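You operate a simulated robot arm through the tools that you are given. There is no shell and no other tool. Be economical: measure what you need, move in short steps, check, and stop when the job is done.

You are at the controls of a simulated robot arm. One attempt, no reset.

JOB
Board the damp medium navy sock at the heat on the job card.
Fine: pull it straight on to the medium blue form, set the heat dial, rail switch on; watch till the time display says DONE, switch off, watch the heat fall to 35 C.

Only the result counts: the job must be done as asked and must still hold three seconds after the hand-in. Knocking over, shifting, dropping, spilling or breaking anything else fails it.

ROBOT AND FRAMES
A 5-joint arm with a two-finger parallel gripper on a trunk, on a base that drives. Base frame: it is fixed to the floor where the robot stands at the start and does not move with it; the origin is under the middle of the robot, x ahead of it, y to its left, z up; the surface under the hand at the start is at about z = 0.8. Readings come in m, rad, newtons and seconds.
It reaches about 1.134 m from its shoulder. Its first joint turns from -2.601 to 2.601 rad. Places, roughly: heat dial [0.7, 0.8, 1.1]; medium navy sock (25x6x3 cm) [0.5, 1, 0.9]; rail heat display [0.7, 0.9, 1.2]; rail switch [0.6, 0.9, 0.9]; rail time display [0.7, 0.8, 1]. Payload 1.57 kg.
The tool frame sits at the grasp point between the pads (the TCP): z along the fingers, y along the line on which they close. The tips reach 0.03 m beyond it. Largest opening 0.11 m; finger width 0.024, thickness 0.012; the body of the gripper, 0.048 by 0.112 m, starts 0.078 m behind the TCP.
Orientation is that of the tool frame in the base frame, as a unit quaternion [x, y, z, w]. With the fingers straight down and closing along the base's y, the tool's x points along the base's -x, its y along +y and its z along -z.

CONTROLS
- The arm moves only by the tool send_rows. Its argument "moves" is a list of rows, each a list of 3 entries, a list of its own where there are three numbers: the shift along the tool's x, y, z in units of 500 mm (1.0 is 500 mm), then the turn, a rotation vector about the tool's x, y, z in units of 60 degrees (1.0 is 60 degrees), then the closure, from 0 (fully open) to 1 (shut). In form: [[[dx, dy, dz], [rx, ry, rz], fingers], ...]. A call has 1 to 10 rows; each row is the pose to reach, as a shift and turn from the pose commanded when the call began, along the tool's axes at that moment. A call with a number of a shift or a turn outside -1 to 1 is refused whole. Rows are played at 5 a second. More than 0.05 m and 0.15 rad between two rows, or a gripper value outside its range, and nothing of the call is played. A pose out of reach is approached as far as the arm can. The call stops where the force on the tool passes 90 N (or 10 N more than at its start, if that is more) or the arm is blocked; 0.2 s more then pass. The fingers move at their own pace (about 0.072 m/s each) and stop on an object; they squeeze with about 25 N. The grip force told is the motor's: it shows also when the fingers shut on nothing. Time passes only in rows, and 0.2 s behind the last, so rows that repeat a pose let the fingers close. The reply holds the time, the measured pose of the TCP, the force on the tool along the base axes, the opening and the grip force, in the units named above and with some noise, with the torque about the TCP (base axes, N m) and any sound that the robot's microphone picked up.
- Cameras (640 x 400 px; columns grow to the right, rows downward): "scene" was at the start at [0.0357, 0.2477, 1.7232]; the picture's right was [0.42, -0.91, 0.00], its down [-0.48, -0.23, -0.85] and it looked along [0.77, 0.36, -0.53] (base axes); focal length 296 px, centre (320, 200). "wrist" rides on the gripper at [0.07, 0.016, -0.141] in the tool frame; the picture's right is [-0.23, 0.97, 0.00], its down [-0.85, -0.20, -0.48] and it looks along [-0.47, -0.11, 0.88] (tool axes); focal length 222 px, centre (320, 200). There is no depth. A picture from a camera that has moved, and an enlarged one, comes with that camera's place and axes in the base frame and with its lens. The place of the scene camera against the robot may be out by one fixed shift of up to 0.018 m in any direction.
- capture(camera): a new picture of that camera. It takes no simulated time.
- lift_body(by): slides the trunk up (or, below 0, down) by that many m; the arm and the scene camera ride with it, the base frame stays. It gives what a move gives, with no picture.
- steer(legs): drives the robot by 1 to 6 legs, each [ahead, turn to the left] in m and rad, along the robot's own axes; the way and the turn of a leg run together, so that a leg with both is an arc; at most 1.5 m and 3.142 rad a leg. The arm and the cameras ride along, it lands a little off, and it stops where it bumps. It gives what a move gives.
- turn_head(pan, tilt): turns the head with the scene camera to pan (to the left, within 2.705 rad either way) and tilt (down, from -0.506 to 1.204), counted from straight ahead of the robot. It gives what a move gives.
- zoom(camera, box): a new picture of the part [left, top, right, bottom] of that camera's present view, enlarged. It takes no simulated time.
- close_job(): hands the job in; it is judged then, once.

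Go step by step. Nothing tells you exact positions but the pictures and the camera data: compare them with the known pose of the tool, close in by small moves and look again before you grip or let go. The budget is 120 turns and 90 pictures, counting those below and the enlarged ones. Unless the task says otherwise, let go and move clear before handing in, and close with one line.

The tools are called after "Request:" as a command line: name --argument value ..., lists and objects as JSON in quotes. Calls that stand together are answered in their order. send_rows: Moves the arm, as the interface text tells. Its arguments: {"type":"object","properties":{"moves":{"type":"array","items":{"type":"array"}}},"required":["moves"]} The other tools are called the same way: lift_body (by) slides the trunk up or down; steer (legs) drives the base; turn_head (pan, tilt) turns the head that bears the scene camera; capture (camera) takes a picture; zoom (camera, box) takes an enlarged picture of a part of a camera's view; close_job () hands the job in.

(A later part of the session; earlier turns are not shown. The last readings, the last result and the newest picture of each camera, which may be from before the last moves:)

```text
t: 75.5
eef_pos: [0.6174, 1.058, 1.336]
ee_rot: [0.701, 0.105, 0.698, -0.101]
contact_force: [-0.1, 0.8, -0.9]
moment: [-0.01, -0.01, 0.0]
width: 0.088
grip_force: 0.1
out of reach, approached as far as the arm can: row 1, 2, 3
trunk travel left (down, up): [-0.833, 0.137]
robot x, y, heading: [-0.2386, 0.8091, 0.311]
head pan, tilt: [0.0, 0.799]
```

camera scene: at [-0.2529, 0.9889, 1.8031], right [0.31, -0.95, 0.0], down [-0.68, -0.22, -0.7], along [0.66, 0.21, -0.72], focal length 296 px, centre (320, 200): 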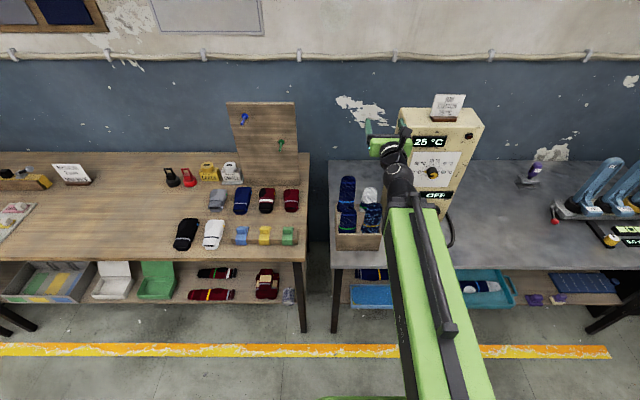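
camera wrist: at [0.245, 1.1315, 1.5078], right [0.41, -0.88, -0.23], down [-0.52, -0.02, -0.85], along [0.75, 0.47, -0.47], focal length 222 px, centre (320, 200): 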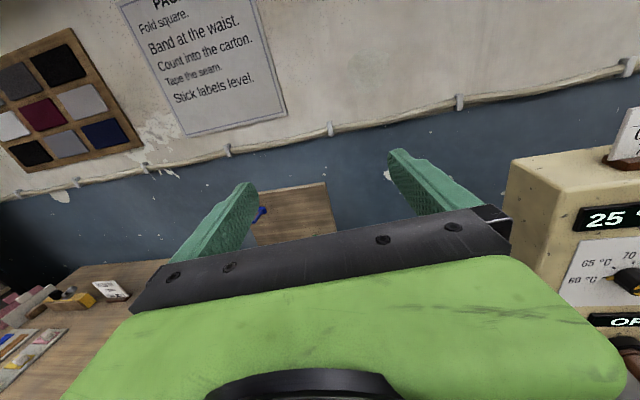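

It behaves like a telescoping boom: height comes only from the trunk, and radius (horizontal tool) runs 0.765–1.13. I'll back up 0.17 m so I can approach the sock from the front.

Request:
steer --legs '[[-0.17, 0]]'

Request:
send_rows --moves '[[[0, 0, -0.08], [0, 0, 0], 0.2], [[0, 0, -0.15], [0, 0, 0], 0.2]]'

Request:
capture --camera "scene"

```text
t: 77.0
eef_pos: [0.4533, 1.0032, 1.3381]
ee_rot: [0.701, 0.105, 0.698, -0.1]
contact_force: [0.5, -0.5, 1.2]
moment: [-0.02, 0.03, -0.03]
width: 0.088
grip_force: 0.0
trunk travel left (down, up): [-0.833, 0.137]
robot x, y, heading: [-0.403, 0.7597, 0.309]
head pan, tilt: [0.0, 0.799]
```

```text
t: 77.6
eef_pos: [0.3853, 0.98, 1.3371]
ee_rot: [0.701, 0.107, 0.698, -0.101]
contact_force: [-0.2, 0.7, -0.5]
moment: [0.01, 0.01, 0.01]
width: 0.0878
grip_force: 0.0
trunk travel left (down, up): [-0.833, 0.137]
robot x, y, heading: [-0.4028, 0.7572, 0.31]
head pan, tilt: [0.0, 0.799]
```

```text
60 pictures are left
camera scene: at [-0.415, 0.9367, 1.8031], right [0.31, -0.95, 0.0], down [-0.68, -0.22, -0.7], along [0.66, 0.21, -0.72], focal length 296 px, centre (320, 200)
```

scene: 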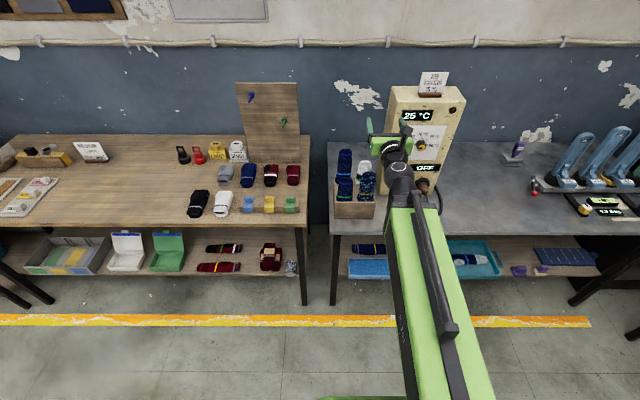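

Request:
lift_body --by -0.305

Request:
turn_head --pan 0.0 --tilt 0.6

Request:
zoom --camera "scene" --box '[300, 140, 460, 280]'

Request:
capture --camera "wrist"

```text
t: 80.7
eef_pos: [0.3865, 0.9806, 1.0312]
ee_rot: [0.701, 0.105, 0.698, -0.1]
contact_force: [-0.5, -0.3, 0.0]
moment: [0.03, -0.01, 0.02]
width: 0.0879
grip_force: 0.1
trunk travel left (down, up): [-0.528, 0.442]
robot x, y, heading: [-0.4004, 0.7572, 0.311]
head pan, tilt: [0.0, 0.799]
```

```text
t: 81.4
eef_pos: [0.3862, 0.9805, 1.0319]
ee_rot: [0.701, 0.106, 0.698, -0.102]
contact_force: [1.2, 0.0, -0.4]
moment: [-0.01, -0.01, -0.02]
width: 0.0878
grip_force: 0.0
trunk travel left (down, up): [-0.528, 0.442]
robot x, y, heading: [-0.4036, 0.7584, 0.316]
head pan, tilt: [0.0, 0.6]
```

```text
2.86 times, centred on (380, 210) of scene
camera zoom: at [-0.4079, 0.939, 1.5149], right [0.31, -0.95, 0.0], down [-0.54, -0.17, -0.82], along [0.79, 0.25, -0.57], focal length 846 px, centre (149, 171)
```

zoom: 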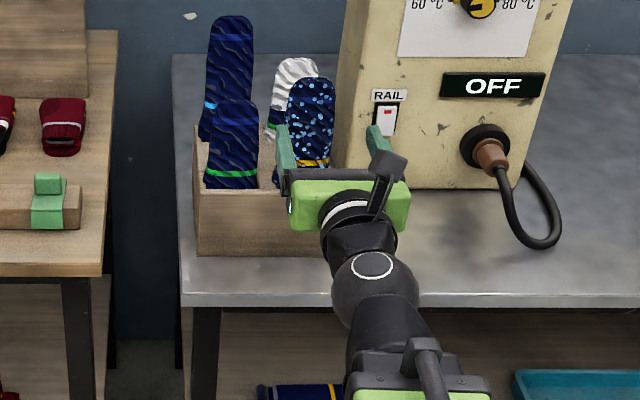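

```text
58 pictures are left
camera wrist: at [0.2545, 0.9253, 1.1023], right [0.28, -0.93, -0.22], down [-0.52, 0.05, -0.85], along [0.81, 0.35, -0.47], focal length 222 px, centre (320, 200)
```

wrist: 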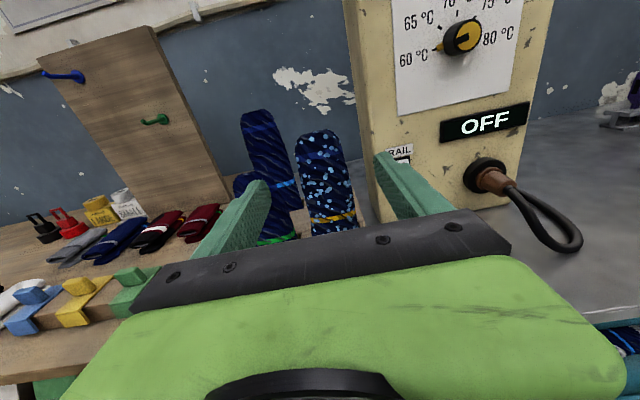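

The sock is centred about 4 mm right between the fingers, with its toe about 2.3 cm above the TCP, and the neighbouring sock sits lower. Now I'll advance 0.108 m.

Request:
send_rows --moves '[[[0, 0.004, 0.07], [0, 0, 0], 0.2], [[0, 0.008, 0.14], [0, 0, 0], 0.2], [[0, 0.008, 0.216], [0, 0, 0], 0.2]]'

Request:
capture --camera "wrist"

Request:
zoom --camera "scene" --box '[320, 140, 420, 240]'

```text
t: 82.2
eef_pos: [0.4911, 1.0079, 1.0309]
ee_rot: [0.701, 0.104, 0.698, -0.1]
contact_force: [-0.3, 0.8, 0.2]
moment: [-0.01, 0.0, -0.01]
width: 0.0883
grip_force: 0.0
trunk travel left (down, up): [-0.528, 0.442]
robot x, y, heading: [-0.4, 0.7551, 0.315]
head pan, tilt: [0.0, 0.6]
```

```text
57 pictures are left
camera wrist: at [0.3604, 0.9522, 1.1021], right [0.28, -0.93, -0.22], down [-0.52, 0.05, -0.85], along [0.81, 0.35, -0.47], focal length 222 px, centre (320, 200)
```

wrist: 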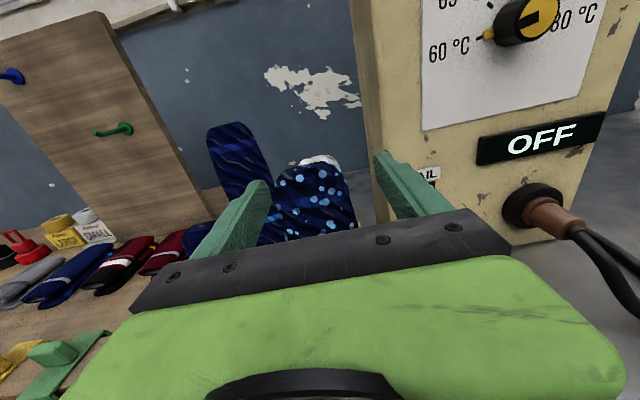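

```text
4.00 times, centred on (370, 190) of scene
camera zoom: at [-0.4078, 0.939, 1.515], right [0.31, -0.95, 0.0], down [-0.54, -0.17, -0.83], along [0.79, 0.25, -0.56], focal length 1184 px, centre (120, 240)
```

zoom: 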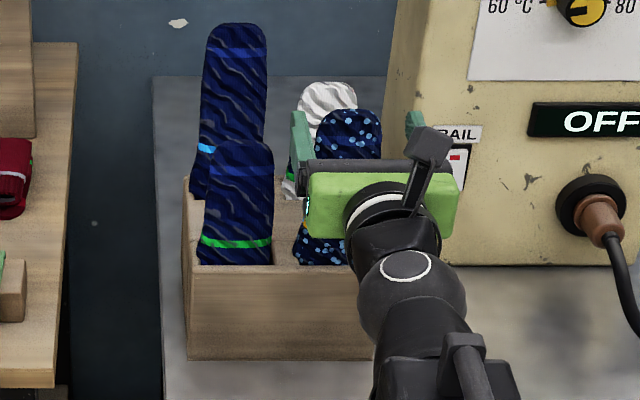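

The sock is between the fingers at TCP depth. Small centring shift, then close.

Request:
send_rows --moves '[[[0, -0.007, 0], [0, 0, 0], 0.2], [[0, -0.007, 0], [0, 0, 0], 0.5], [[0, -0.007, 0], [0, 0, 0], 1], [[0, -0.007, 0], [0, 0, 0], 1], [[0, -0.007, 0], [0, 0, 0], 1]]'

Request:
capture --camera "wrist"

```text
t: 83.4
eef_pos: [0.4897, 1.0112, 1.0306]
ee_rot: [0.701, 0.105, 0.698, -0.101]
contact_force: [-0.1, -0.5, 0.7]
moment: [-0.04, -0.04, -0.03]
width: 0.0536
grip_force: 25.0
trunk travel left (down, up): [-0.528, 0.442]
robot x, y, heading: [-0.3998, 0.7596, 0.314]
head pan, tilt: [0.0, 0.6]
```

```text
55 pictures are left
camera wrist: at [0.3584, 0.956, 1.1022], right [0.28, -0.93, -0.22], down [-0.52, 0.05, -0.85], along [0.81, 0.35, -0.47], focal length 222 px, centre (320, 200)
```

wrist: 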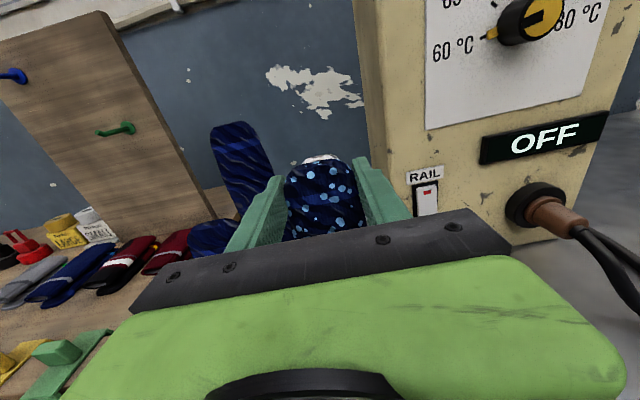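

The sock is gripped (width 5.4 cm). Lifting the trunk slowly.

Request:
lift_body --by 0.04

Request:
lift_body --by 0.385

Request:
capture --camera "scene"

Request:
capture --camera "wrist"

```text
t: 84.2
eef_pos: [0.4902, 1.0114, 1.0715]
ee_rot: [0.701, 0.105, 0.698, -0.101]
contact_force: [0.8, -0.3, -0.3]
moment: [0.05, -0.02, -0.02]
width: 0.0535
grip_force: 24.6
trunk travel left (down, up): [-0.568, 0.402]
robot x, y, heading: [-0.3984, 0.7591, 0.312]
head pan, tilt: [0.0, 0.6]
```

```text
t: 87.9
eef_pos: [0.4889, 1.0118, 1.456]
ee_rot: [0.702, 0.105, 0.697, -0.1]
contact_force: [-0.2, 0.2, -0.9]
moment: [-0.04, 0.0, 0.01]
width: 0.0535
grip_force: 25.3
trunk travel left (down, up): [-0.953, 0.017]
robot x, y, heading: [-0.4013, 0.7568, 0.309]
head pan, tilt: [0.0, 0.6]
```

```text
54 pictures are left
camera scene: at [-0.4078, 0.9391, 1.9399], right [0.31, -0.95, 0.0], down [-0.54, -0.17, -0.83], along [0.79, 0.25, -0.56], focal length 296 px, centre (320, 200)
```

scene: 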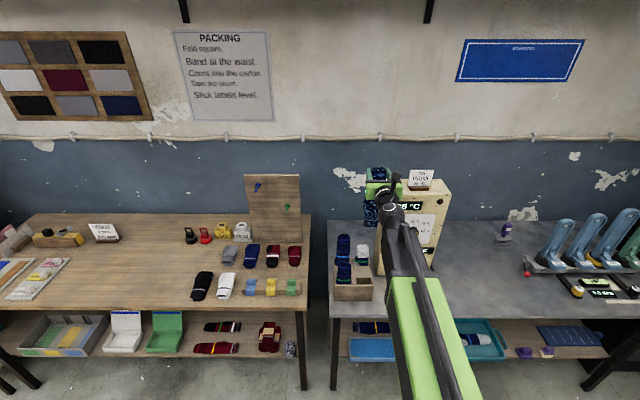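

```text
53 pictures are left
camera wrist: at [0.3584, 0.956, 1.5271], right [0.28, -0.93, -0.22], down [-0.52, 0.05, -0.85], along [0.81, 0.35, -0.47], focal length 222 px, centre (320, 200)
```

wrist: 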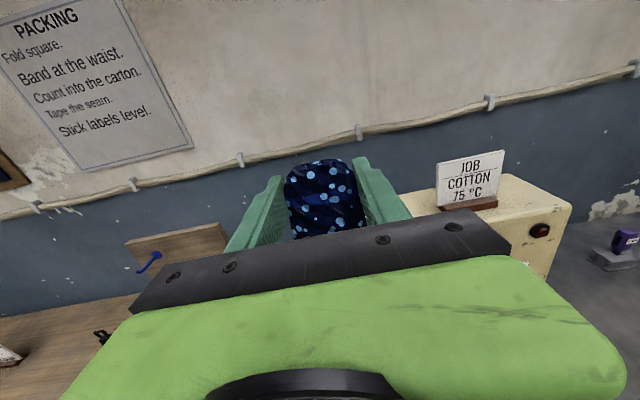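

The sock is held. I'll retract the boom, back off, then travel in reverse down the aisle to the forms so the arm stays over free floor.

Request:
send_rows --moves '[[[0, 0, -0.08], [0, 0, 0], 1], [[0, 0, -0.16], [0, 0, 0], 1], [[0, 0, -0.22], [0, 0, 0], 1]]'

Request:
steer --legs '[[-0.14, 0]]'

Request:
steer --legs '[[0, 0.35]]'

Request:
steer --legs '[[0, 0.35]]'

Request:
steer --legs '[[0, 0.35]]'

Request:
steer --legs '[[0, 0.35]]'

```text
t: 88.7
eef_pos: [0.3839, 0.9771, 1.4573]
ee_rot: [0.701, 0.106, 0.698, -0.101]
contact_force: [-1.0, 0.3, 0.1]
moment: [-0.03, 0.02, 0.01]
width: 0.0532
grip_force: 25.1
trunk travel left (down, up): [-0.953, 0.017]
robot x, y, heading: [-0.3979, 0.7574, 0.316]
head pan, tilt: [0.0, 0.6]
```

```text
t: 90.0
eef_pos: [0.2504, 0.9335, 1.458]
ee_rot: [0.701, 0.106, 0.699, -0.1]
contact_force: [-1.3, -0.1, -0.5]
moment: [0.03, 0.03, 0.0]
width: 0.0537
grip_force: 25.2
trunk travel left (down, up): [-0.953, 0.017]
robot x, y, heading: [-0.5358, 0.7149, 0.308]
head pan, tilt: [0.0, 0.6]
```

```text
t: 91.5
eef_pos: [0.1285, 1.1979, 1.4566]
ee_rot: [0.672, 0.228, 0.669, -0.222]
contact_force: [0.1, 0.7, -1.3]
moment: [0.01, -0.01, 0.03]
width: 0.0535
grip_force: 25.0
trunk travel left (down, up): [-0.953, 0.017]
robot x, y, heading: [-0.5353, 0.7237, 0.654]
head pan, tilt: [0.0, 0.6]
```

```text
t: 93.0
eef_pos: [-0.0721, 1.3936, 1.4576]
ee_rot: [0.622, 0.339, 0.622, -0.334]
contact_force: [0.5, -0.9, -0.5]
moment: [-0.05, 0.01, 0.01]
width: 0.0532
grip_force: 24.8
trunk travel left (down, up): [-0.953, 0.017]
robot x, y, heading: [-0.543, 0.7304, 0.986]
head pan, tilt: [0.0, 0.6]
```

```text
t: 94.5
eef_pos: [-0.3264, 1.5154, 1.4568]
ee_rot: [0.554, 0.442, 0.554, -0.437]
contact_force: [1.0, 0.3, 0.0]
moment: [-0.03, -0.02, 0.08]
width: 0.0536
grip_force: 25.2
trunk travel left (down, up): [-0.953, 0.017]
robot x, y, heading: [-0.5578, 0.7347, 1.326]
head pan, tilt: [0.0, 0.6]
```

```text
t: 96.0
eef_pos: [-0.6105, 1.5457, 1.4563]
ee_rot: [0.469, 0.533, 0.47, -0.525]
contact_force: [0.4, 0.5, 0.1]
moment: [0.04, 0.0, -0.05]
width: 0.0533
grip_force: 24.7
trunk travel left (down, up): [-0.953, 0.017]
robot x, y, heading: [-0.5676, 0.726, 1.667]
head pan, tilt: [0.0, 0.6]
```

Turns in 0.35 steps work cleanly. Now reverse towards the forms.

Request:
steer --legs '[[0, 0.1], [-0.5, 0], [-0.5, 0]]'

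Request:
steer --legs '[[0, -0.35]]'

Request:
steer --legs '[[0, -0.35]]'

Request:
steer --legs '[[0, -0.35]]'

Request:
steer --legs '[[0, -0.35]]'

```text
t: 102.0
eef_pos: [-0.4834, 0.5546, 1.4577]
ee_rot: [0.445, 0.551, 0.446, -0.547]
contact_force: [0.5, -0.4, 0.6]
moment: [0.03, -0.01, -0.01]
width: 0.0537
grip_force: 25.0
trunk travel left (down, up): [-0.953, 0.017]
robot x, y, heading: [-0.3756, -0.2509, 1.766]
head pan, tilt: [0.0, 0.6]
```

```text
t: 103.5
eef_pos: [-0.196, 0.5464, 1.4568]
ee_rot: [0.535, 0.465, 0.535, -0.46]
contact_force: [-0.2, 0.3, -0.2]
moment: [-0.01, 0.01, -0.06]
width: 0.0534
grip_force: 24.6
trunk travel left (down, up): [-0.953, 0.017]
robot x, y, heading: [-0.3657, -0.2536, 1.418]
head pan, tilt: [0.0, 0.6]
```

```text
t: 105.0
eef_pos: [0.0709, 0.4391, 1.4574]
ee_rot: [0.608, 0.363, 0.608, -0.359]
contact_force: [0.1, 0.9, -1.0]
moment: [-0.02, 0.02, -0.04]
width: 0.0535
grip_force: 25.0
trunk travel left (down, up): [-0.953, 0.017]
robot x, y, heading: [-0.3546, -0.2576, 1.078]
head pan, tilt: [0.0, 0.6]
```

```text
t: 106.5
eef_pos: [0.288, 0.2436, 1.4566]
ee_rot: [0.664, 0.25, 0.661, -0.245]
contact_force: [0.7, 0.2, -0.1]
moment: [0.02, 0.01, 0.02]
width: 0.0537
grip_force: 25.4
trunk travel left (down, up): [-0.953, 0.017]
robot x, y, heading: [-0.3512, -0.2691, 0.719]
head pan, tilt: [0.0, 0.6]
```

```text
t: 107.9
eef_pos: [0.4211, -0.003, 1.4576]
ee_rot: [0.696, 0.132, 0.694, -0.127]
contact_force: [0.5, -0.2, 0.3]
moment: [0.01, 0.01, -0.05]
width: 0.0536
grip_force: 25.6
trunk travel left (down, up): [-0.953, 0.017]
robot x, y, heading: [-0.3469, -0.279, 0.385]
head pan, tilt: [0.0, 0.6]
```

Now I'm facing the bench from behind the forms area. I'll look at the forms.

Request:
turn_head --pan -0.1 --tilt 0.55

Request:
capture --camera "scene"

```text
t: 108.6
eef_pos: [0.4223, -0.0042, 1.4566]
ee_rot: [0.697, 0.131, 0.694, -0.127]
contact_force: [0.1, -0.1, -0.6]
moment: [-0.01, -0.02, 0.02]
width: 0.0527
grip_force: 24.9
trunk travel left (down, up): [-0.953, 0.017]
robot x, y, heading: [-0.3457, -0.2798, 0.38]
head pan, tilt: [-0.099, 0.55]
```

```text
52 pictures are left
camera scene: at [-0.3611, -0.1047, 1.9445], right [0.28, -0.96, 0.0], down [-0.5, -0.15, -0.85], along [0.82, 0.24, -0.52], focal length 296 px, centre (320, 200)
```

scene: 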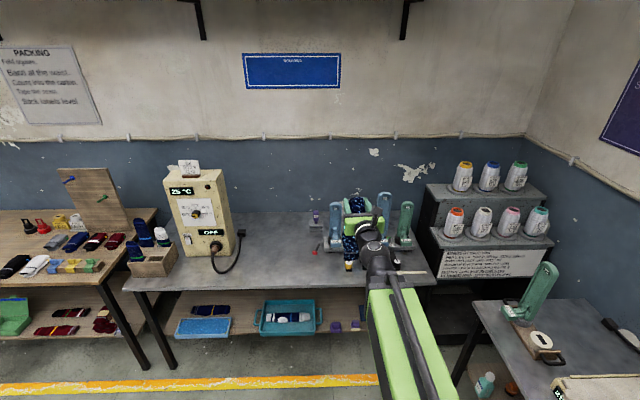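

Request:
zoom --camera "scene" --box '[310, 175, 450, 285]'

```text
3.64 times, centred on (380, 230) of scene
camera zoom: at [-0.3611, -0.1047, 1.9445], right [0.28, -0.96, 0.0], down [-0.5, -0.15, -0.85], along [0.82, 0.24, -0.52], focal length 1077 px, centre (102, 91)
```

zoom: 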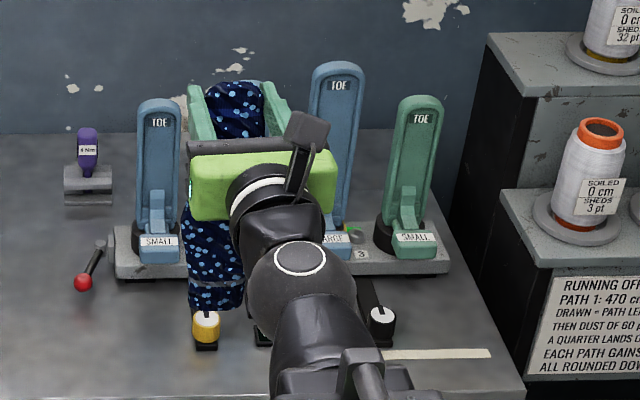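

The rail lies at yaw ≈ 0.317. I take the medium form at about (0.985, 0.061) with its top at z ≈ 1.14, hidden behind the arm. I'll drive to align the arm with it.

Request:
steer --legs '[[0, -0.27], [0.435, 0]]'

Request:
steer --legs '[[0, 0.21]]'

Request:
turn_head --pan -0.15 --tilt 0.7

Request:
capture --camera "scene"

Request:
capture --camera "wrist"

```text
t: 112.2
eef_pos: [0.9069, -0.1631, 1.4547]
ee_rot: [0.708, 0.038, 0.704, -0.034]
contact_force: [0.3, 0.9, -1.3]
moment: [0.0, 0.0, -0.05]
width: 0.0524
grip_force: 25.0
trunk travel left (down, up): [-0.953, 0.017]
robot x, y, heading: [0.0933, -0.2228, 0.115]
head pan, tilt: [-0.099, 0.55]
```

```text
t: 113.3
eef_pos: [0.8733, 0.008, 1.4573]
ee_rot: [0.699, 0.112, 0.697, -0.108]
contact_force: [0.7, 0.0, -1.1]
moment: [0.04, -0.01, 0.03]
width: 0.0522
grip_force: 24.8
trunk travel left (down, up): [-0.953, 0.017]
robot x, y, heading: [0.0882, -0.218, 0.314]
head pan, tilt: [-0.099, 0.55]
```

```text
t: 114.0
eef_pos: [0.8746, 0.0076, 1.4561]
ee_rot: [0.7, 0.113, 0.697, -0.109]
contact_force: [0.0, -0.8, -0.5]
moment: [-0.04, 0.02, -0.01]
width: 0.0525
grip_force: 24.2
trunk travel left (down, up): [-0.953, 0.017]
robot x, y, heading: [0.0922, -0.2192, 0.318]
head pan, tilt: [-0.15, 0.7]
```

```text
50 pictures are left
camera scene: at [0.0809, -0.0488, 1.9314], right [0.16, -0.99, 0.0], down [-0.64, -0.11, -0.77], along [0.75, 0.13, -0.64], focal length 296 px, centre (320, 200)
```

scene: 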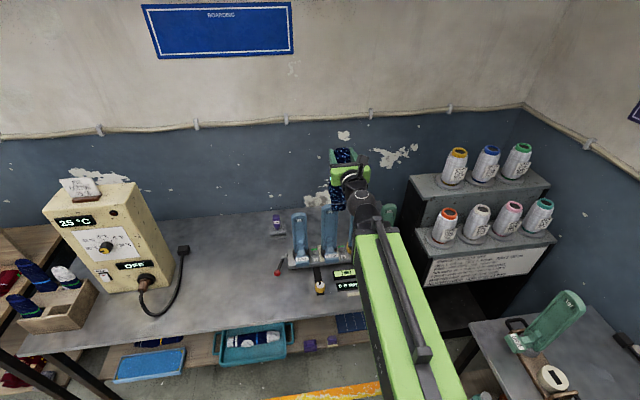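

```text
49 pictures are left
camera wrist: at [0.7444, -0.0511, 1.5272], right [0.3, -0.93, -0.22], down [-0.52, 0.04, -0.85], along [0.8, 0.37, -0.47], focal length 222 px, centre (320, 200)
```

wrist: 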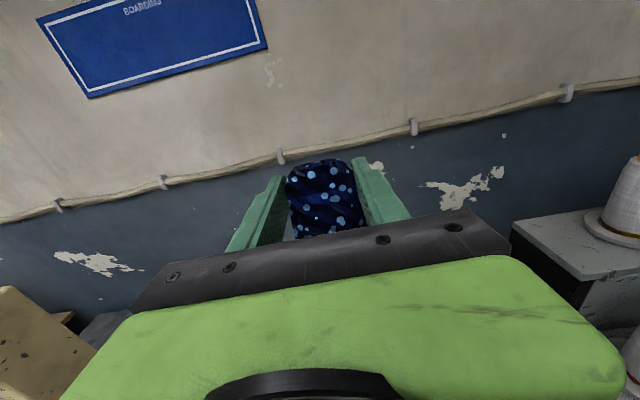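

Request:
zoom --camera "scene" --box '[260, 130, 420, 310]'

```text
2.22 times, centred on (340, 220) of scene
camera zoom: at [0.0809, -0.0488, 1.9314], right [0.16, -0.99, 0.0], down [-0.64, -0.11, -0.77], along [0.75, 0.13, -0.64], focal length 658 px, centre (276, 156)
```

zoom: 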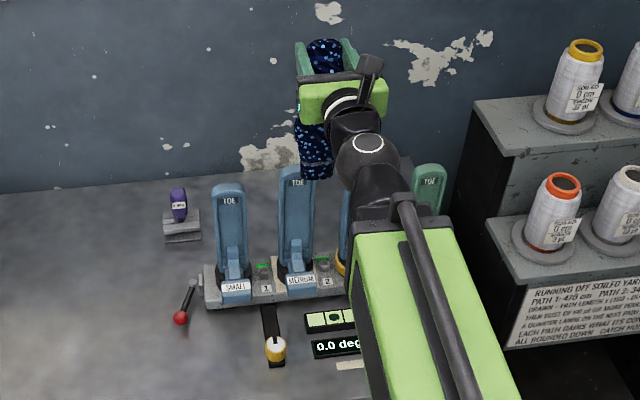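

The medium form is visible; it's about 1.6 cm left of the tool line and about 0.11 m ahead. I'll move over it, staying above, and lower partly to compare cuff and toe.

Request:
send_rows --moves '[[[0, -0.012, 0.07], [0.006, 0, 0], 1], [[0, -0.022, 0.14], [0.012, 0, 0], 1], [[0, -0.032, 0.21], [0.0175, 0, 0], 1]]'

Request:
lift_body --by -0.055

Request:
zoom --camera "scene" --box '[260, 130, 400, 270]'

```text
t: 114.8
eef_pos: [0.9703, 0.0545, 1.4559]
ee_rot: [0.699, 0.118, 0.697, -0.114]
contact_force: [0.0, 0.9, -0.9]
moment: [-0.01, -0.03, 0.01]
width: 0.0525
grip_force: 24.5
trunk travel left (down, up): [-0.953, 0.017]
robot x, y, heading: [0.0879, -0.219, 0.318]
head pan, tilt: [-0.15, 0.7]
```

```text
t: 115.8
eef_pos: [0.97, 0.0537, 1.4025]
ee_rot: [0.699, 0.12, 0.696, -0.115]
contact_force: [0.2, 0.3, -0.9]
moment: [0.0, -0.02, 0.02]
width: 0.0523
grip_force: 25.4
trunk travel left (down, up): [-0.898, 0.072]
robot x, y, heading: [0.0921, -0.2181, 0.313]
head pan, tilt: [-0.15, 0.7]
```

```text
2.86 times, centred on (330, 200) of scene
camera zoom: at [0.0805, -0.0489, 1.8763], right [0.16, -0.99, 0.0], down [-0.64, -0.11, -0.77], along [0.75, 0.13, -0.64], focal length 846 px, centre (291, 200)
```

zoom: 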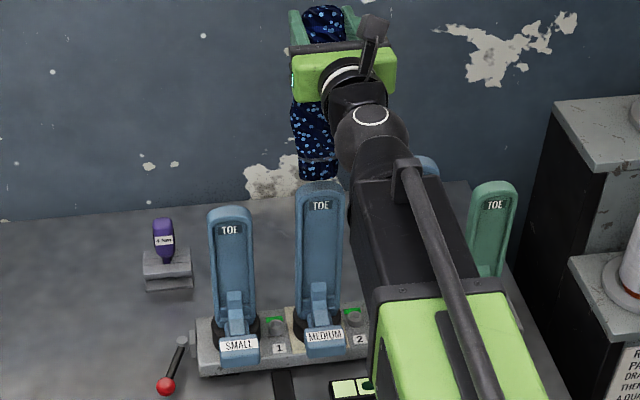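

The cuff and form toe line up laterally within about 3 mm. I'll lower 4 cm and see whether the cuff takes the toe.

Request:
lift_body --by -0.04

Request:
zoom --camera "scene" --box '[280, 130, 380, 250]'

```text
t: 116.6
eef_pos: [0.9701, 0.0535, 1.3612]
ee_rot: [0.699, 0.119, 0.696, -0.114]
contact_force: [0.3, 0.3, -0.6]
moment: [-0.04, -0.01, -0.01]
width: 0.0525
grip_force: 25.1
trunk travel left (down, up): [-0.858, 0.112]
robot x, y, heading: [0.0877, -0.2178, 0.314]
head pan, tilt: [-0.15, 0.7]
```

```text
3.33 times, centred on (330, 190) of scene
camera zoom: at [0.0806, -0.0488, 1.8363], right [0.16, -0.99, 0.0], down [-0.64, -0.11, -0.77], along [0.75, 0.13, -0.64], focal length 987 px, centre (287, 233)
```

zoom: 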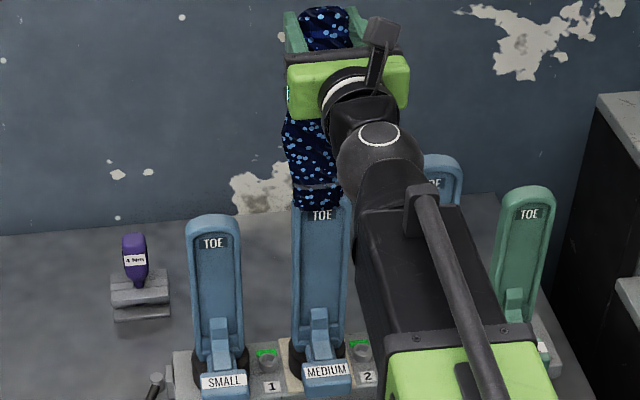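

Request:
zoom --camera "scene" --box '[305, 165, 355, 205]'

```text
10.00 times, centred on (330, 185) of scene
camera zoom: at [0.0806, -0.0488, 1.8363], right [0.16, -0.99, 0.0], down [-0.64, -0.11, -0.77], along [0.75, 0.13, -0.64], focal length 2961 px, centre (220, 350)
```

zoom: 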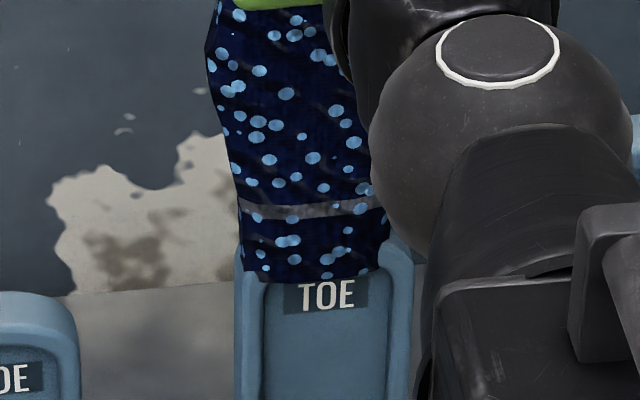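

The cuff overlaps the toe with no contact force, and depth looks right within about a centimetre. I'll nudge 4 mm right and 4 mm forward and lower further, watching force.

Request:
send_rows --moves '[[[0, 0.007, 0.008], [0, 0, 0], 1], [[0, 0.007, 0.008], [0, 0, 0], 1]]'

Request:
lift_body --by -0.04

Request:
zoom --camera "scene" --box '[280, 120, 380, 220]'

```text
t: 117.2
eef_pos: [0.9754, 0.0513, 1.3612]
ee_rot: [0.698, 0.119, 0.697, -0.116]
contact_force: [0.1, 0.3, 0.2]
moment: [-0.01, -0.02, -0.01]
width: 0.0524
grip_force: 25.0
trunk travel left (down, up): [-0.858, 0.112]
robot x, y, heading: [0.0927, -0.2182, 0.312]
head pan, tilt: [-0.15, 0.7]
```

```text
t: 118.0
eef_pos: [0.9748, 0.0511, 1.3211]
ee_rot: [0.698, 0.119, 0.696, -0.114]
contact_force: [-0.5, 1.3, 0.0]
moment: [0.04, 0.03, 0.04]
width: 0.0521
grip_force: 25.0
trunk travel left (down, up): [-0.818, 0.152]
robot x, y, heading: [0.087, -0.2183, 0.311]
head pan, tilt: [-0.15, 0.7]
```

```text
4.00 times, centred on (330, 170) of scene
camera zoom: at [0.0806, -0.0488, 1.7963], right [0.16, -0.99, 0.0], down [-0.64, -0.11, -0.77], along [0.75, 0.13, -0.64], focal length 1184 px, centre (280, 320)
```

zoom: 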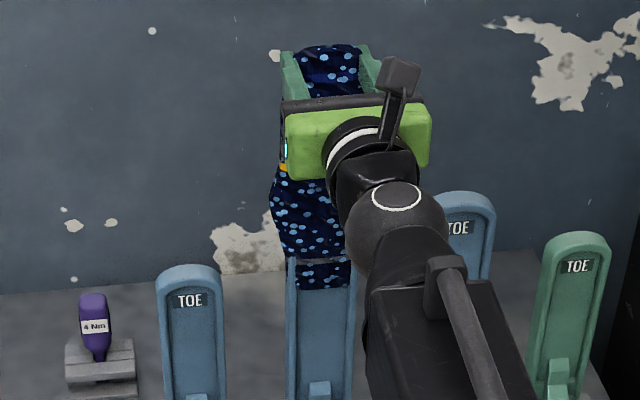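

Request:
lift_body --by -0.05

Request:
zoom --camera "scene" --box '[290, 110, 370, 200]'

```text
t: 119.0
eef_pos: [0.9758, 0.052, 1.2723]
ee_rot: [0.698, 0.121, 0.696, -0.115]
contact_force: [0.2, -0.2, -1.4]
moment: [0.0, -0.01, 0.0]
width: 0.0523
grip_force: 25.2
trunk travel left (down, up): [-0.768, 0.202]
robot x, y, heading: [0.0872, -0.2165, 0.315]
head pan, tilt: [-0.15, 0.7]
```

```text
4.44 times, centred on (330, 155) of scene
camera zoom: at [0.0806, -0.0488, 1.7463], right [0.16, -0.99, 0.0], down [-0.64, -0.11, -0.77], along [0.75, 0.13, -0.64], focal length 1316 px, centre (276, 400)
```

zoom: 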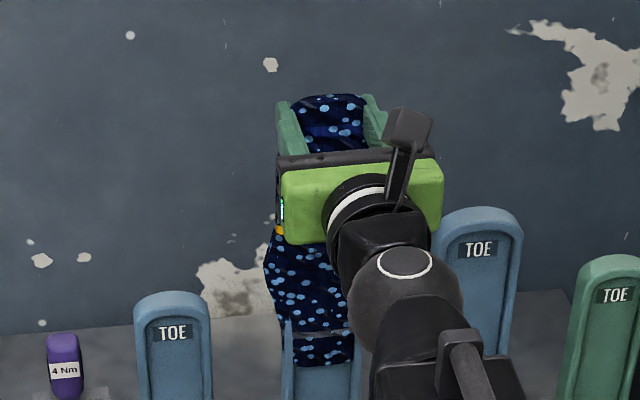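

Insertion continues without resistance. Lowering further in steps.

Request:
lift_body --by -0.06

Request:
lift_body --by -0.04

Request:
turn_head --pan -0.15 --tilt 0.5

Request:
zoom --camera "scene" --box '[260, 140, 400, 260]'

Request:
capture --camera "wrist"

```text
t: 120.0
eef_pos: [0.9742, 0.0515, 1.2123]
ee_rot: [0.698, 0.12, 0.696, -0.116]
contact_force: [-0.1, -0.5, 0.2]
moment: [0.02, 0.01, -0.01]
width: 0.0522
grip_force: 24.9
trunk travel left (down, up): [-0.708, 0.262]
robot x, y, heading: [0.0885, -0.2176, 0.314]
head pan, tilt: [-0.15, 0.7]
```

```text
t: 120.8
eef_pos: [0.9741, 0.0516, 1.1734]
ee_rot: [0.698, 0.12, 0.696, -0.115]
contact_force: [0.5, 0.7, -1.6]
moment: [-0.02, 0.01, -0.01]
width: 0.0521
grip_force: 25.2
trunk travel left (down, up): [-0.668, 0.302]
robot x, y, heading: [0.0877, -0.2171, 0.32]
head pan, tilt: [-0.15, 0.7]
```

```text
t: 121.5
eef_pos: [0.9757, 0.0508, 1.1723]
ee_rot: [0.698, 0.12, 0.696, -0.115]
contact_force: [-1.2, -0.3, 0.2]
moment: [0.01, 0.01, 0.03]
width: 0.0521
grip_force: 25.0
trunk travel left (down, up): [-0.668, 0.302]
robot x, y, heading: [0.0883, -0.218, 0.32]
head pan, tilt: [-0.15, 0.499]
```

```text
3.33 times, centred on (330, 200) of scene
camera zoom: at [0.0866, -0.0478, 1.664], right [0.16, -0.99, 0.0], down [-0.47, -0.08, -0.88], along [0.87, 0.14, -0.48], focal length 987 px, centre (287, 200)
```

zoom: 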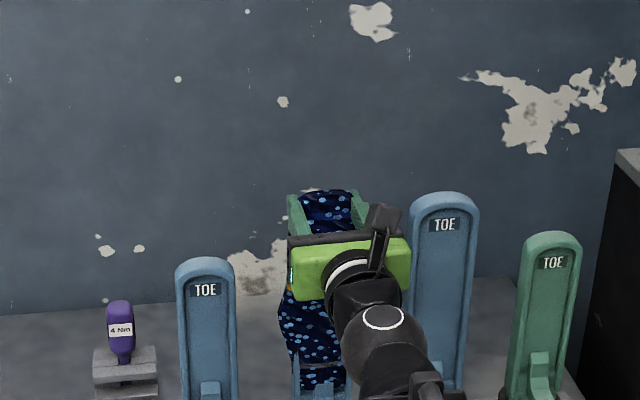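

```text
41 pictures are left
camera wrist: at [0.8463, -0.0088, 1.2424], right [0.32, -0.92, -0.22], down [-0.52, 0.03, -0.85], along [0.79, 0.39, -0.47], focal length 222 px, centre (320, 200)
```

wrist: 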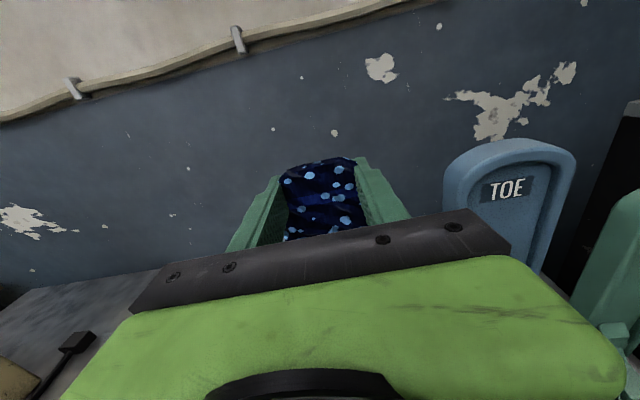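

Toe about 4–5 cm above seated. Continue in small steps, checking force.

Request:
lift_body --by -0.02

Request:
lift_body --by -0.012

Request:
zoom --camera "scene" --box '[280, 170, 380, 260]'

```text
t: 122.2
eef_pos: [0.9726, 0.0509, 1.1558]
ee_rot: [0.697, 0.119, 0.698, -0.115]
contact_force: [3.3, 1.4, 39.7]
moment: [0.2, -0.41, 0.03]
width: 0.0511
grip_force: 25.3
trunk travel left (down, up): [-0.648, 0.322]
robot x, y, heading: [0.0891, -0.2166, 0.317]
head pan, tilt: [-0.15, 0.499]
```

```text
t: 122.6
eef_pos: [0.9705, 0.0483, 1.1563]
ee_rot: [0.697, 0.117, 0.698, -0.116]
contact_force: [2.3, 3.0, 69.2]
moment: [0.31, -0.72, 0.02]
width: 0.051
grip_force: 24.9
trunk travel left (down, up): [-0.645, 0.325]
robot x, y, heading: [0.0865, -0.2151, 0.312]
head pan, tilt: [-0.15, 0.499]
stopped: the force on the tool passed its limit at 105 N (the readings are from after the stop); the commanded pose is now the measured one
```

```text
4.44 times, centred on (330, 215) of scene
camera zoom: at [0.0777, -0.0502, 1.6422], right [0.16, -0.99, 0.0], down [-0.47, -0.08, -0.88], along [0.87, 0.15, -0.47], focal length 1316 px, centre (276, 133)
```

zoom: 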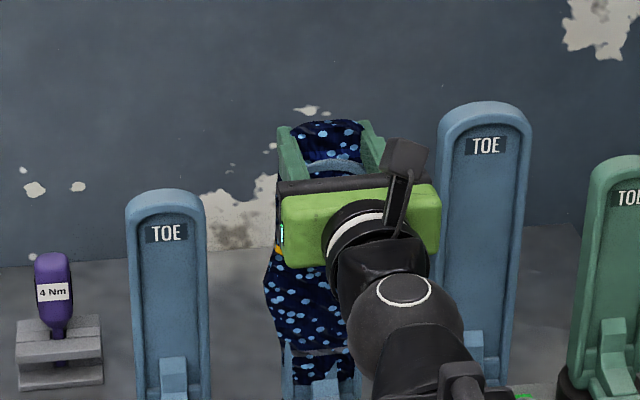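

The force comes from the finger edges meeting the form's shoulders, as the form is wider than the grip. The form is well inside the sock, so I'll relieve the force and open a little; then I'll push the toe down from above.

Request:
lift_body --by 0.004

Request:
send_rows --moves '[[[0, 0, 0], [0, 0, 0], 0.4], [[0, 0, 0], [0, 0, 0], 0.25], [[0, 0, 0], [0, 0, 0], 0.25]]'

Request:
zoom --camera "scene" --box '[280, 170, 380, 260]'

Request:
capture --camera "wrist"

```text
t: 123.1
eef_pos: [0.9744, 0.0508, 1.1553]
ee_rot: [0.697, 0.119, 0.697, -0.115]
contact_force: [1.7, 1.3, 32.6]
moment: [0.16, -0.28, -0.01]
width: 0.051
grip_force: 25.2
trunk travel left (down, up): [-0.649, 0.321]
robot x, y, heading: [0.0899, -0.2155, 0.313]
head pan, tilt: [-0.15, 0.499]
```

```text
t: 123.9
eef_pos: [0.9757, 0.0517, 1.1523]
ee_rot: [0.698, 0.117, 0.697, -0.115]
contact_force: [-0.2, -0.4, 0.6]
moment: [-0.01, -0.02, 0.0]
width: 0.0824
grip_force: 0.1
trunk travel left (down, up): [-0.649, 0.321]
robot x, y, heading: [0.0903, -0.2153, 0.317]
head pan, tilt: [-0.15, 0.499]
```

```text
4.44 times, centred on (330, 215) of scene
camera zoom: at [0.0864, -0.0479, 1.6449], right [0.16, -0.99, 0.0], down [-0.47, -0.08, -0.88], along [0.87, 0.14, -0.48], focal length 1316 px, centre (276, 133)
```

zoom: 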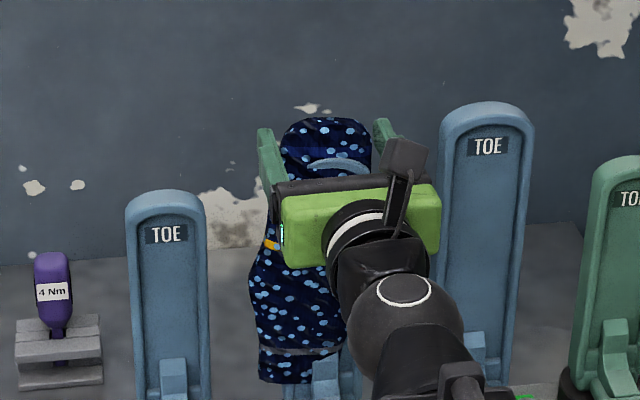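

```text
38 pictures are left
camera wrist: at [0.8467, -0.0089, 1.2234], right [0.32, -0.92, -0.22], down [-0.52, 0.03, -0.85], along [0.79, 0.39, -0.47], focal length 222 px, centre (320, 200)
```

wrist: 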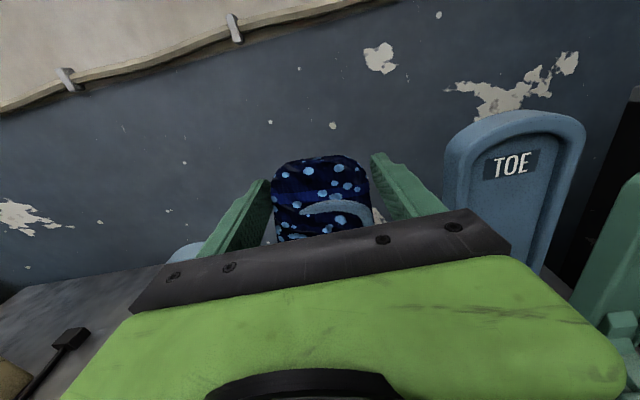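

Released; the sock stays on the form but about 3–4 cm short of full depth and maybe slightly leaning. I'll open wider, lift clear, and inspect.

Request:
send_rows --moves '[[[0, 0, 0], [0, 0, 0], 0.0], [[0, 0, 0], [0, 0, 0], 0.0]]'

Request:
lift_body --by 0.12

Request:
send_rows --moves '[[[0, 0, -0.09], [0, 0, 0], 0], [[0, 0, -0.18], [0, 0, 0], 0], [[0, 0, -0.24], [0, 0, 0], 0]]'

Request:
turn_head --pan -0.15 --tilt 0.6

Request:
zoom --camera "scene" --box '[260, 150, 420, 290]'

Request:
capture --camera "wrist"

```text
t: 124.5
eef_pos: [0.9754, 0.0513, 1.1534]
ee_rot: [0.698, 0.118, 0.697, -0.115]
contact_force: [-0.4, 0.4, -0.1]
moment: [0.01, 0.0, 0.04]
width: 0.1099
grip_force: 0.1
trunk travel left (down, up): [-0.649, 0.321]
robot x, y, heading: [0.0882, -0.2183, 0.314]
head pan, tilt: [-0.15, 0.499]
```

```text
t: 126.0
eef_pos: [0.9758, 0.0514, 1.2733]
ee_rot: [0.699, 0.118, 0.696, -0.114]
contact_force: [0.4, 0.5, 0.0]
moment: [-0.01, 0.0, 0.01]
width: 0.11
grip_force: 0.1
trunk travel left (down, up): [-0.769, 0.201]
robot x, y, heading: [0.0885, -0.2165, 0.317]
head pan, tilt: [-0.15, 0.499]
```

```text
t: 126.8
eef_pos: [0.8664, 0.0124, 1.2745]
ee_rot: [0.698, 0.119, 0.697, -0.115]
contact_force: [-0.1, 0.4, 0.6]
moment: [-0.02, 0.03, 0.02]
width: 0.1099
grip_force: 0.1
out of reach, approached as far as the arm can: row 3
trunk travel left (down, up): [-0.769, 0.201]
robot x, y, heading: [0.0903, -0.2179, 0.316]
head pan, tilt: [-0.15, 0.499]
```

```text
t: 127.5
eef_pos: [0.867, 0.0126, 1.2726]
ee_rot: [0.698, 0.119, 0.697, -0.115]
contact_force: [0.0, -0.1, 0.4]
moment: [0.0, 0.0, 0.0]
width: 0.1101
grip_force: 0.0
trunk travel left (down, up): [-0.769, 0.201]
robot x, y, heading: [0.0926, -0.2148, 0.318]
head pan, tilt: [-0.15, 0.6]
```

```text
2.86 times, centred on (340, 220) of scene
camera zoom: at [0.0839, -0.0482, 1.7562], right [0.16, -0.99, 0.0], down [-0.56, -0.09, -0.83], along [0.81, 0.14, -0.56], focal length 846 px, centre (263, 143)
```

zoom: 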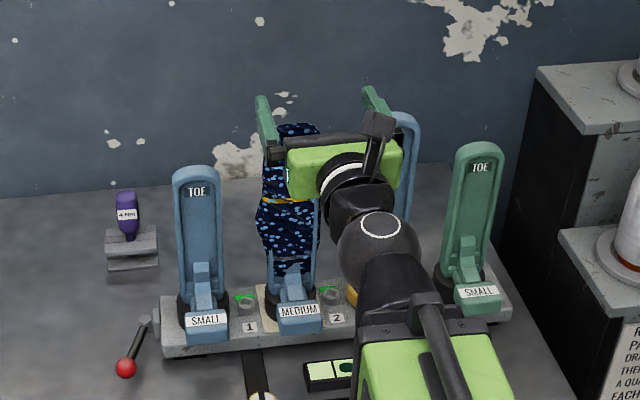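

```text
36 pictures are left
camera wrist: at [0.7379, -0.0472, 1.3438], right [0.32, -0.92, -0.22], down [-0.52, 0.03, -0.85], along [0.79, 0.39, -0.47], focal length 222 px, centre (320, 200)
```

wrist: 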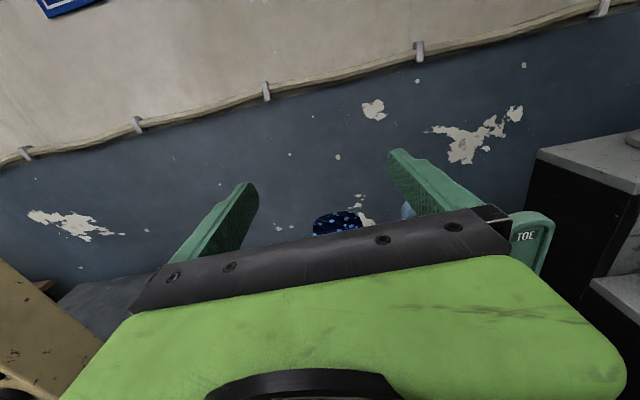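

Request:
send_rows --moves '[[[0, 0.0924, -0.0028], [-0.0573, 0, 0], 0], [[0, 0.1844, -0.0111], [-0.1146, 0, 0], 0], [[0, 0.2757, -0.0249], [-0.1719, 0, 0], 0], [[0, 0.366, -0.0442], [-0.2292, 0, 0], 0], [[0, 0.4551, -0.0688], [-0.2865, 0, 0], 0], [[0, 0.5425, -0.0988], [-0.3438, 0, 0], 0]]'

Request:
zoom --camera "scene" --box '[280, 170, 400, 280]'

```text
t: 128.9
eef_pos: [0.9135, -0.2586, 1.2735]
ee_rot: [0.708, -0.008, 0.706, 0.013]
contact_force: [0.6, -0.3, -0.4]
moment: [-0.01, 0.02, 0.02]
width: 0.11
grip_force: 0.0
trunk travel left (down, up): [-0.769, 0.201]
robot x, y, heading: [0.0875, -0.2184, 0.32]
head pan, tilt: [-0.15, 0.6]
```

```text
3.64 times, centred on (340, 225) of scene
camera zoom: at [0.0841, -0.0487, 1.7562], right [0.16, -0.99, 0.0], down [-0.56, -0.09, -0.83], along [0.81, 0.14, -0.56], focal length 1077 px, centre (247, 109)
```

zoom: 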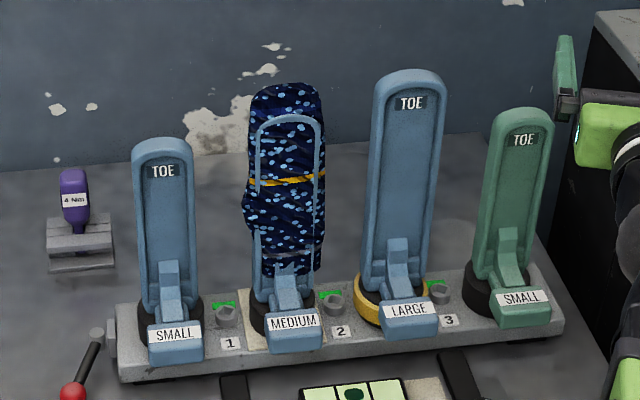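

Now I see it clearly: the sock is on the medium form and straight, about 2–3 cm short. It also sits about 7 mm too far back, since the form's front rim shows through. I'll return, grip the toe above the form, pull it 7 mm forward and seat it.

Request:
send_rows --moves '[[[0, -0.0924, -0.0028], [0.0573, 0, 0], 0], [[0, -0.1844, -0.0111], [0.1146, 0, 0], 0], [[0, -0.2757, -0.0249], [0.1719, 0, 0], 0], [[0, -0.366, -0.0442], [0.2292, 0, 0], 0], [[0, -0.4551, -0.0688], [0.2865, 0, 0], 0], [[0, -0.5425, -0.0988], [0.3438, 0, 0], 0]]'

```text
t: 130.3
eef_pos: [0.869, 0.0158, 1.2728]
ee_rot: [0.699, 0.12, 0.696, -0.115]
contact_force: [-0.6, 0.2, 0.1]
moment: [0.0, -0.03, -0.02]
width: 0.1101
grip_force: 0.1
trunk travel left (down, up): [-0.769, 0.201]
robot x, y, heading: [0.0879, -0.2179, 0.318]
head pan, tilt: [-0.15, 0.6]
```

Request:
send_rows --moves '[[[0, 0.001, 0.08], [0, 0, 0], 0], [[0, 0.002, 0.16], [0, 0, 0], 0], [[0, 0.003, 0.222], [0, 0, 0], 0]]'

Request:
lift_body --by -0.106

Request:
send_rows --moves '[[[0, 0, 0], [0, 0, 0], 0.3], [[0, 0, 0], [0, 0, 0], 0.6], [[0, 0, 0], [0, 0, 0], 1], [[0, 0, 0], [0, 0, 0], 1]]'

Request:
send_rows --moves '[[[0, 0, -0.007], [0, 0, 0], 1], [[0, 0, -0.014], [0, 0, 0], 1], [[0, 0, -0.014], [0, 0, 0], 1]]'

Request:
lift_body --by -0.007

Request:
capture --camera "wrist"

```text
t: 131.1
eef_pos: [0.974, 0.0497, 1.2719]
ee_rot: [0.7, 0.118, 0.695, -0.114]
contact_force: [-0.9, -0.3, -1.0]
moment: [-0.06, 0.01, -0.01]
width: 0.1102
grip_force: 0.1
trunk travel left (down, up): [-0.769, 0.201]
robot x, y, heading: [0.0885, -0.2192, 0.317]
head pan, tilt: [-0.15, 0.6]
```

```text
t: 132.4
eef_pos: [0.9735, 0.051, 1.1673]
ee_rot: [0.7, 0.119, 0.695, -0.114]
contact_force: [0.1, 0.3, -0.4]
moment: [-0.03, -0.01, -0.03]
width: 0.1101
grip_force: 0.0
trunk travel left (down, up): [-0.663, 0.307]
robot x, y, heading: [0.0907, -0.2159, 0.316]
head pan, tilt: [-0.15, 0.6]
```

```text
t: 133.4
eef_pos: [0.972, 0.0512, 1.1656]
ee_rot: [0.7, 0.119, 0.695, -0.114]
contact_force: [-0.8, -0.2, -0.6]
moment: [-0.03, 0.02, 0.02]
width: 0.051
grip_force: 25.7
trunk travel left (down, up): [-0.663, 0.307]
robot x, y, heading: [0.0844, -0.2178, 0.313]
head pan, tilt: [-0.15, 0.6]
```

```text
t: 134.2
eef_pos: [0.9656, 0.0479, 1.1667]
ee_rot: [0.7, 0.119, 0.695, -0.114]
contact_force: [1.2, 1.3, 3.9]
moment: [0.17, -0.3, -0.04]
width: 0.051
grip_force: 24.8
trunk travel left (down, up): [-0.663, 0.307]
robot x, y, heading: [0.0888, -0.2152, 0.317]
head pan, tilt: [-0.15, 0.6]
```

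```text
t: 134.8
eef_pos: [0.9647, 0.0484, 1.1608]
ee_rot: [0.699, 0.118, 0.696, -0.115]
contact_force: [-1.4, 0.5, 22.7]
moment: [0.06, 0.05, -0.01]
width: 0.0512
grip_force: 24.8
trunk travel left (down, up): [-0.656, 0.314]
robot x, y, heading: [0.0921, -0.2189, 0.313]
head pan, tilt: [-0.15, 0.6]
```

```text
34 pictures are left
camera wrist: at [0.8356, -0.0131, 1.2321], right [0.32, -0.92, -0.22], down [-0.52, 0.03, -0.85], along [0.79, 0.39, -0.47], focal length 222 px, centre (320, 200)
```

wrist: 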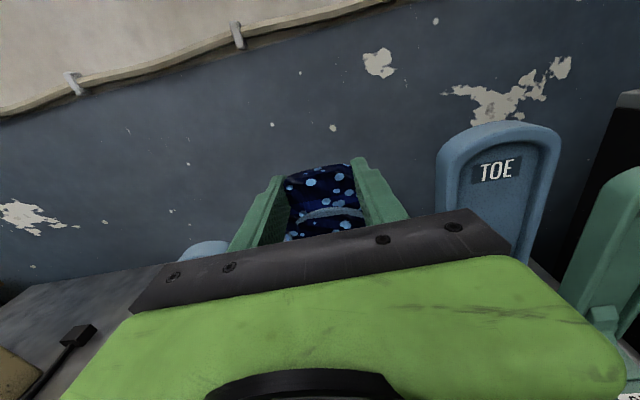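

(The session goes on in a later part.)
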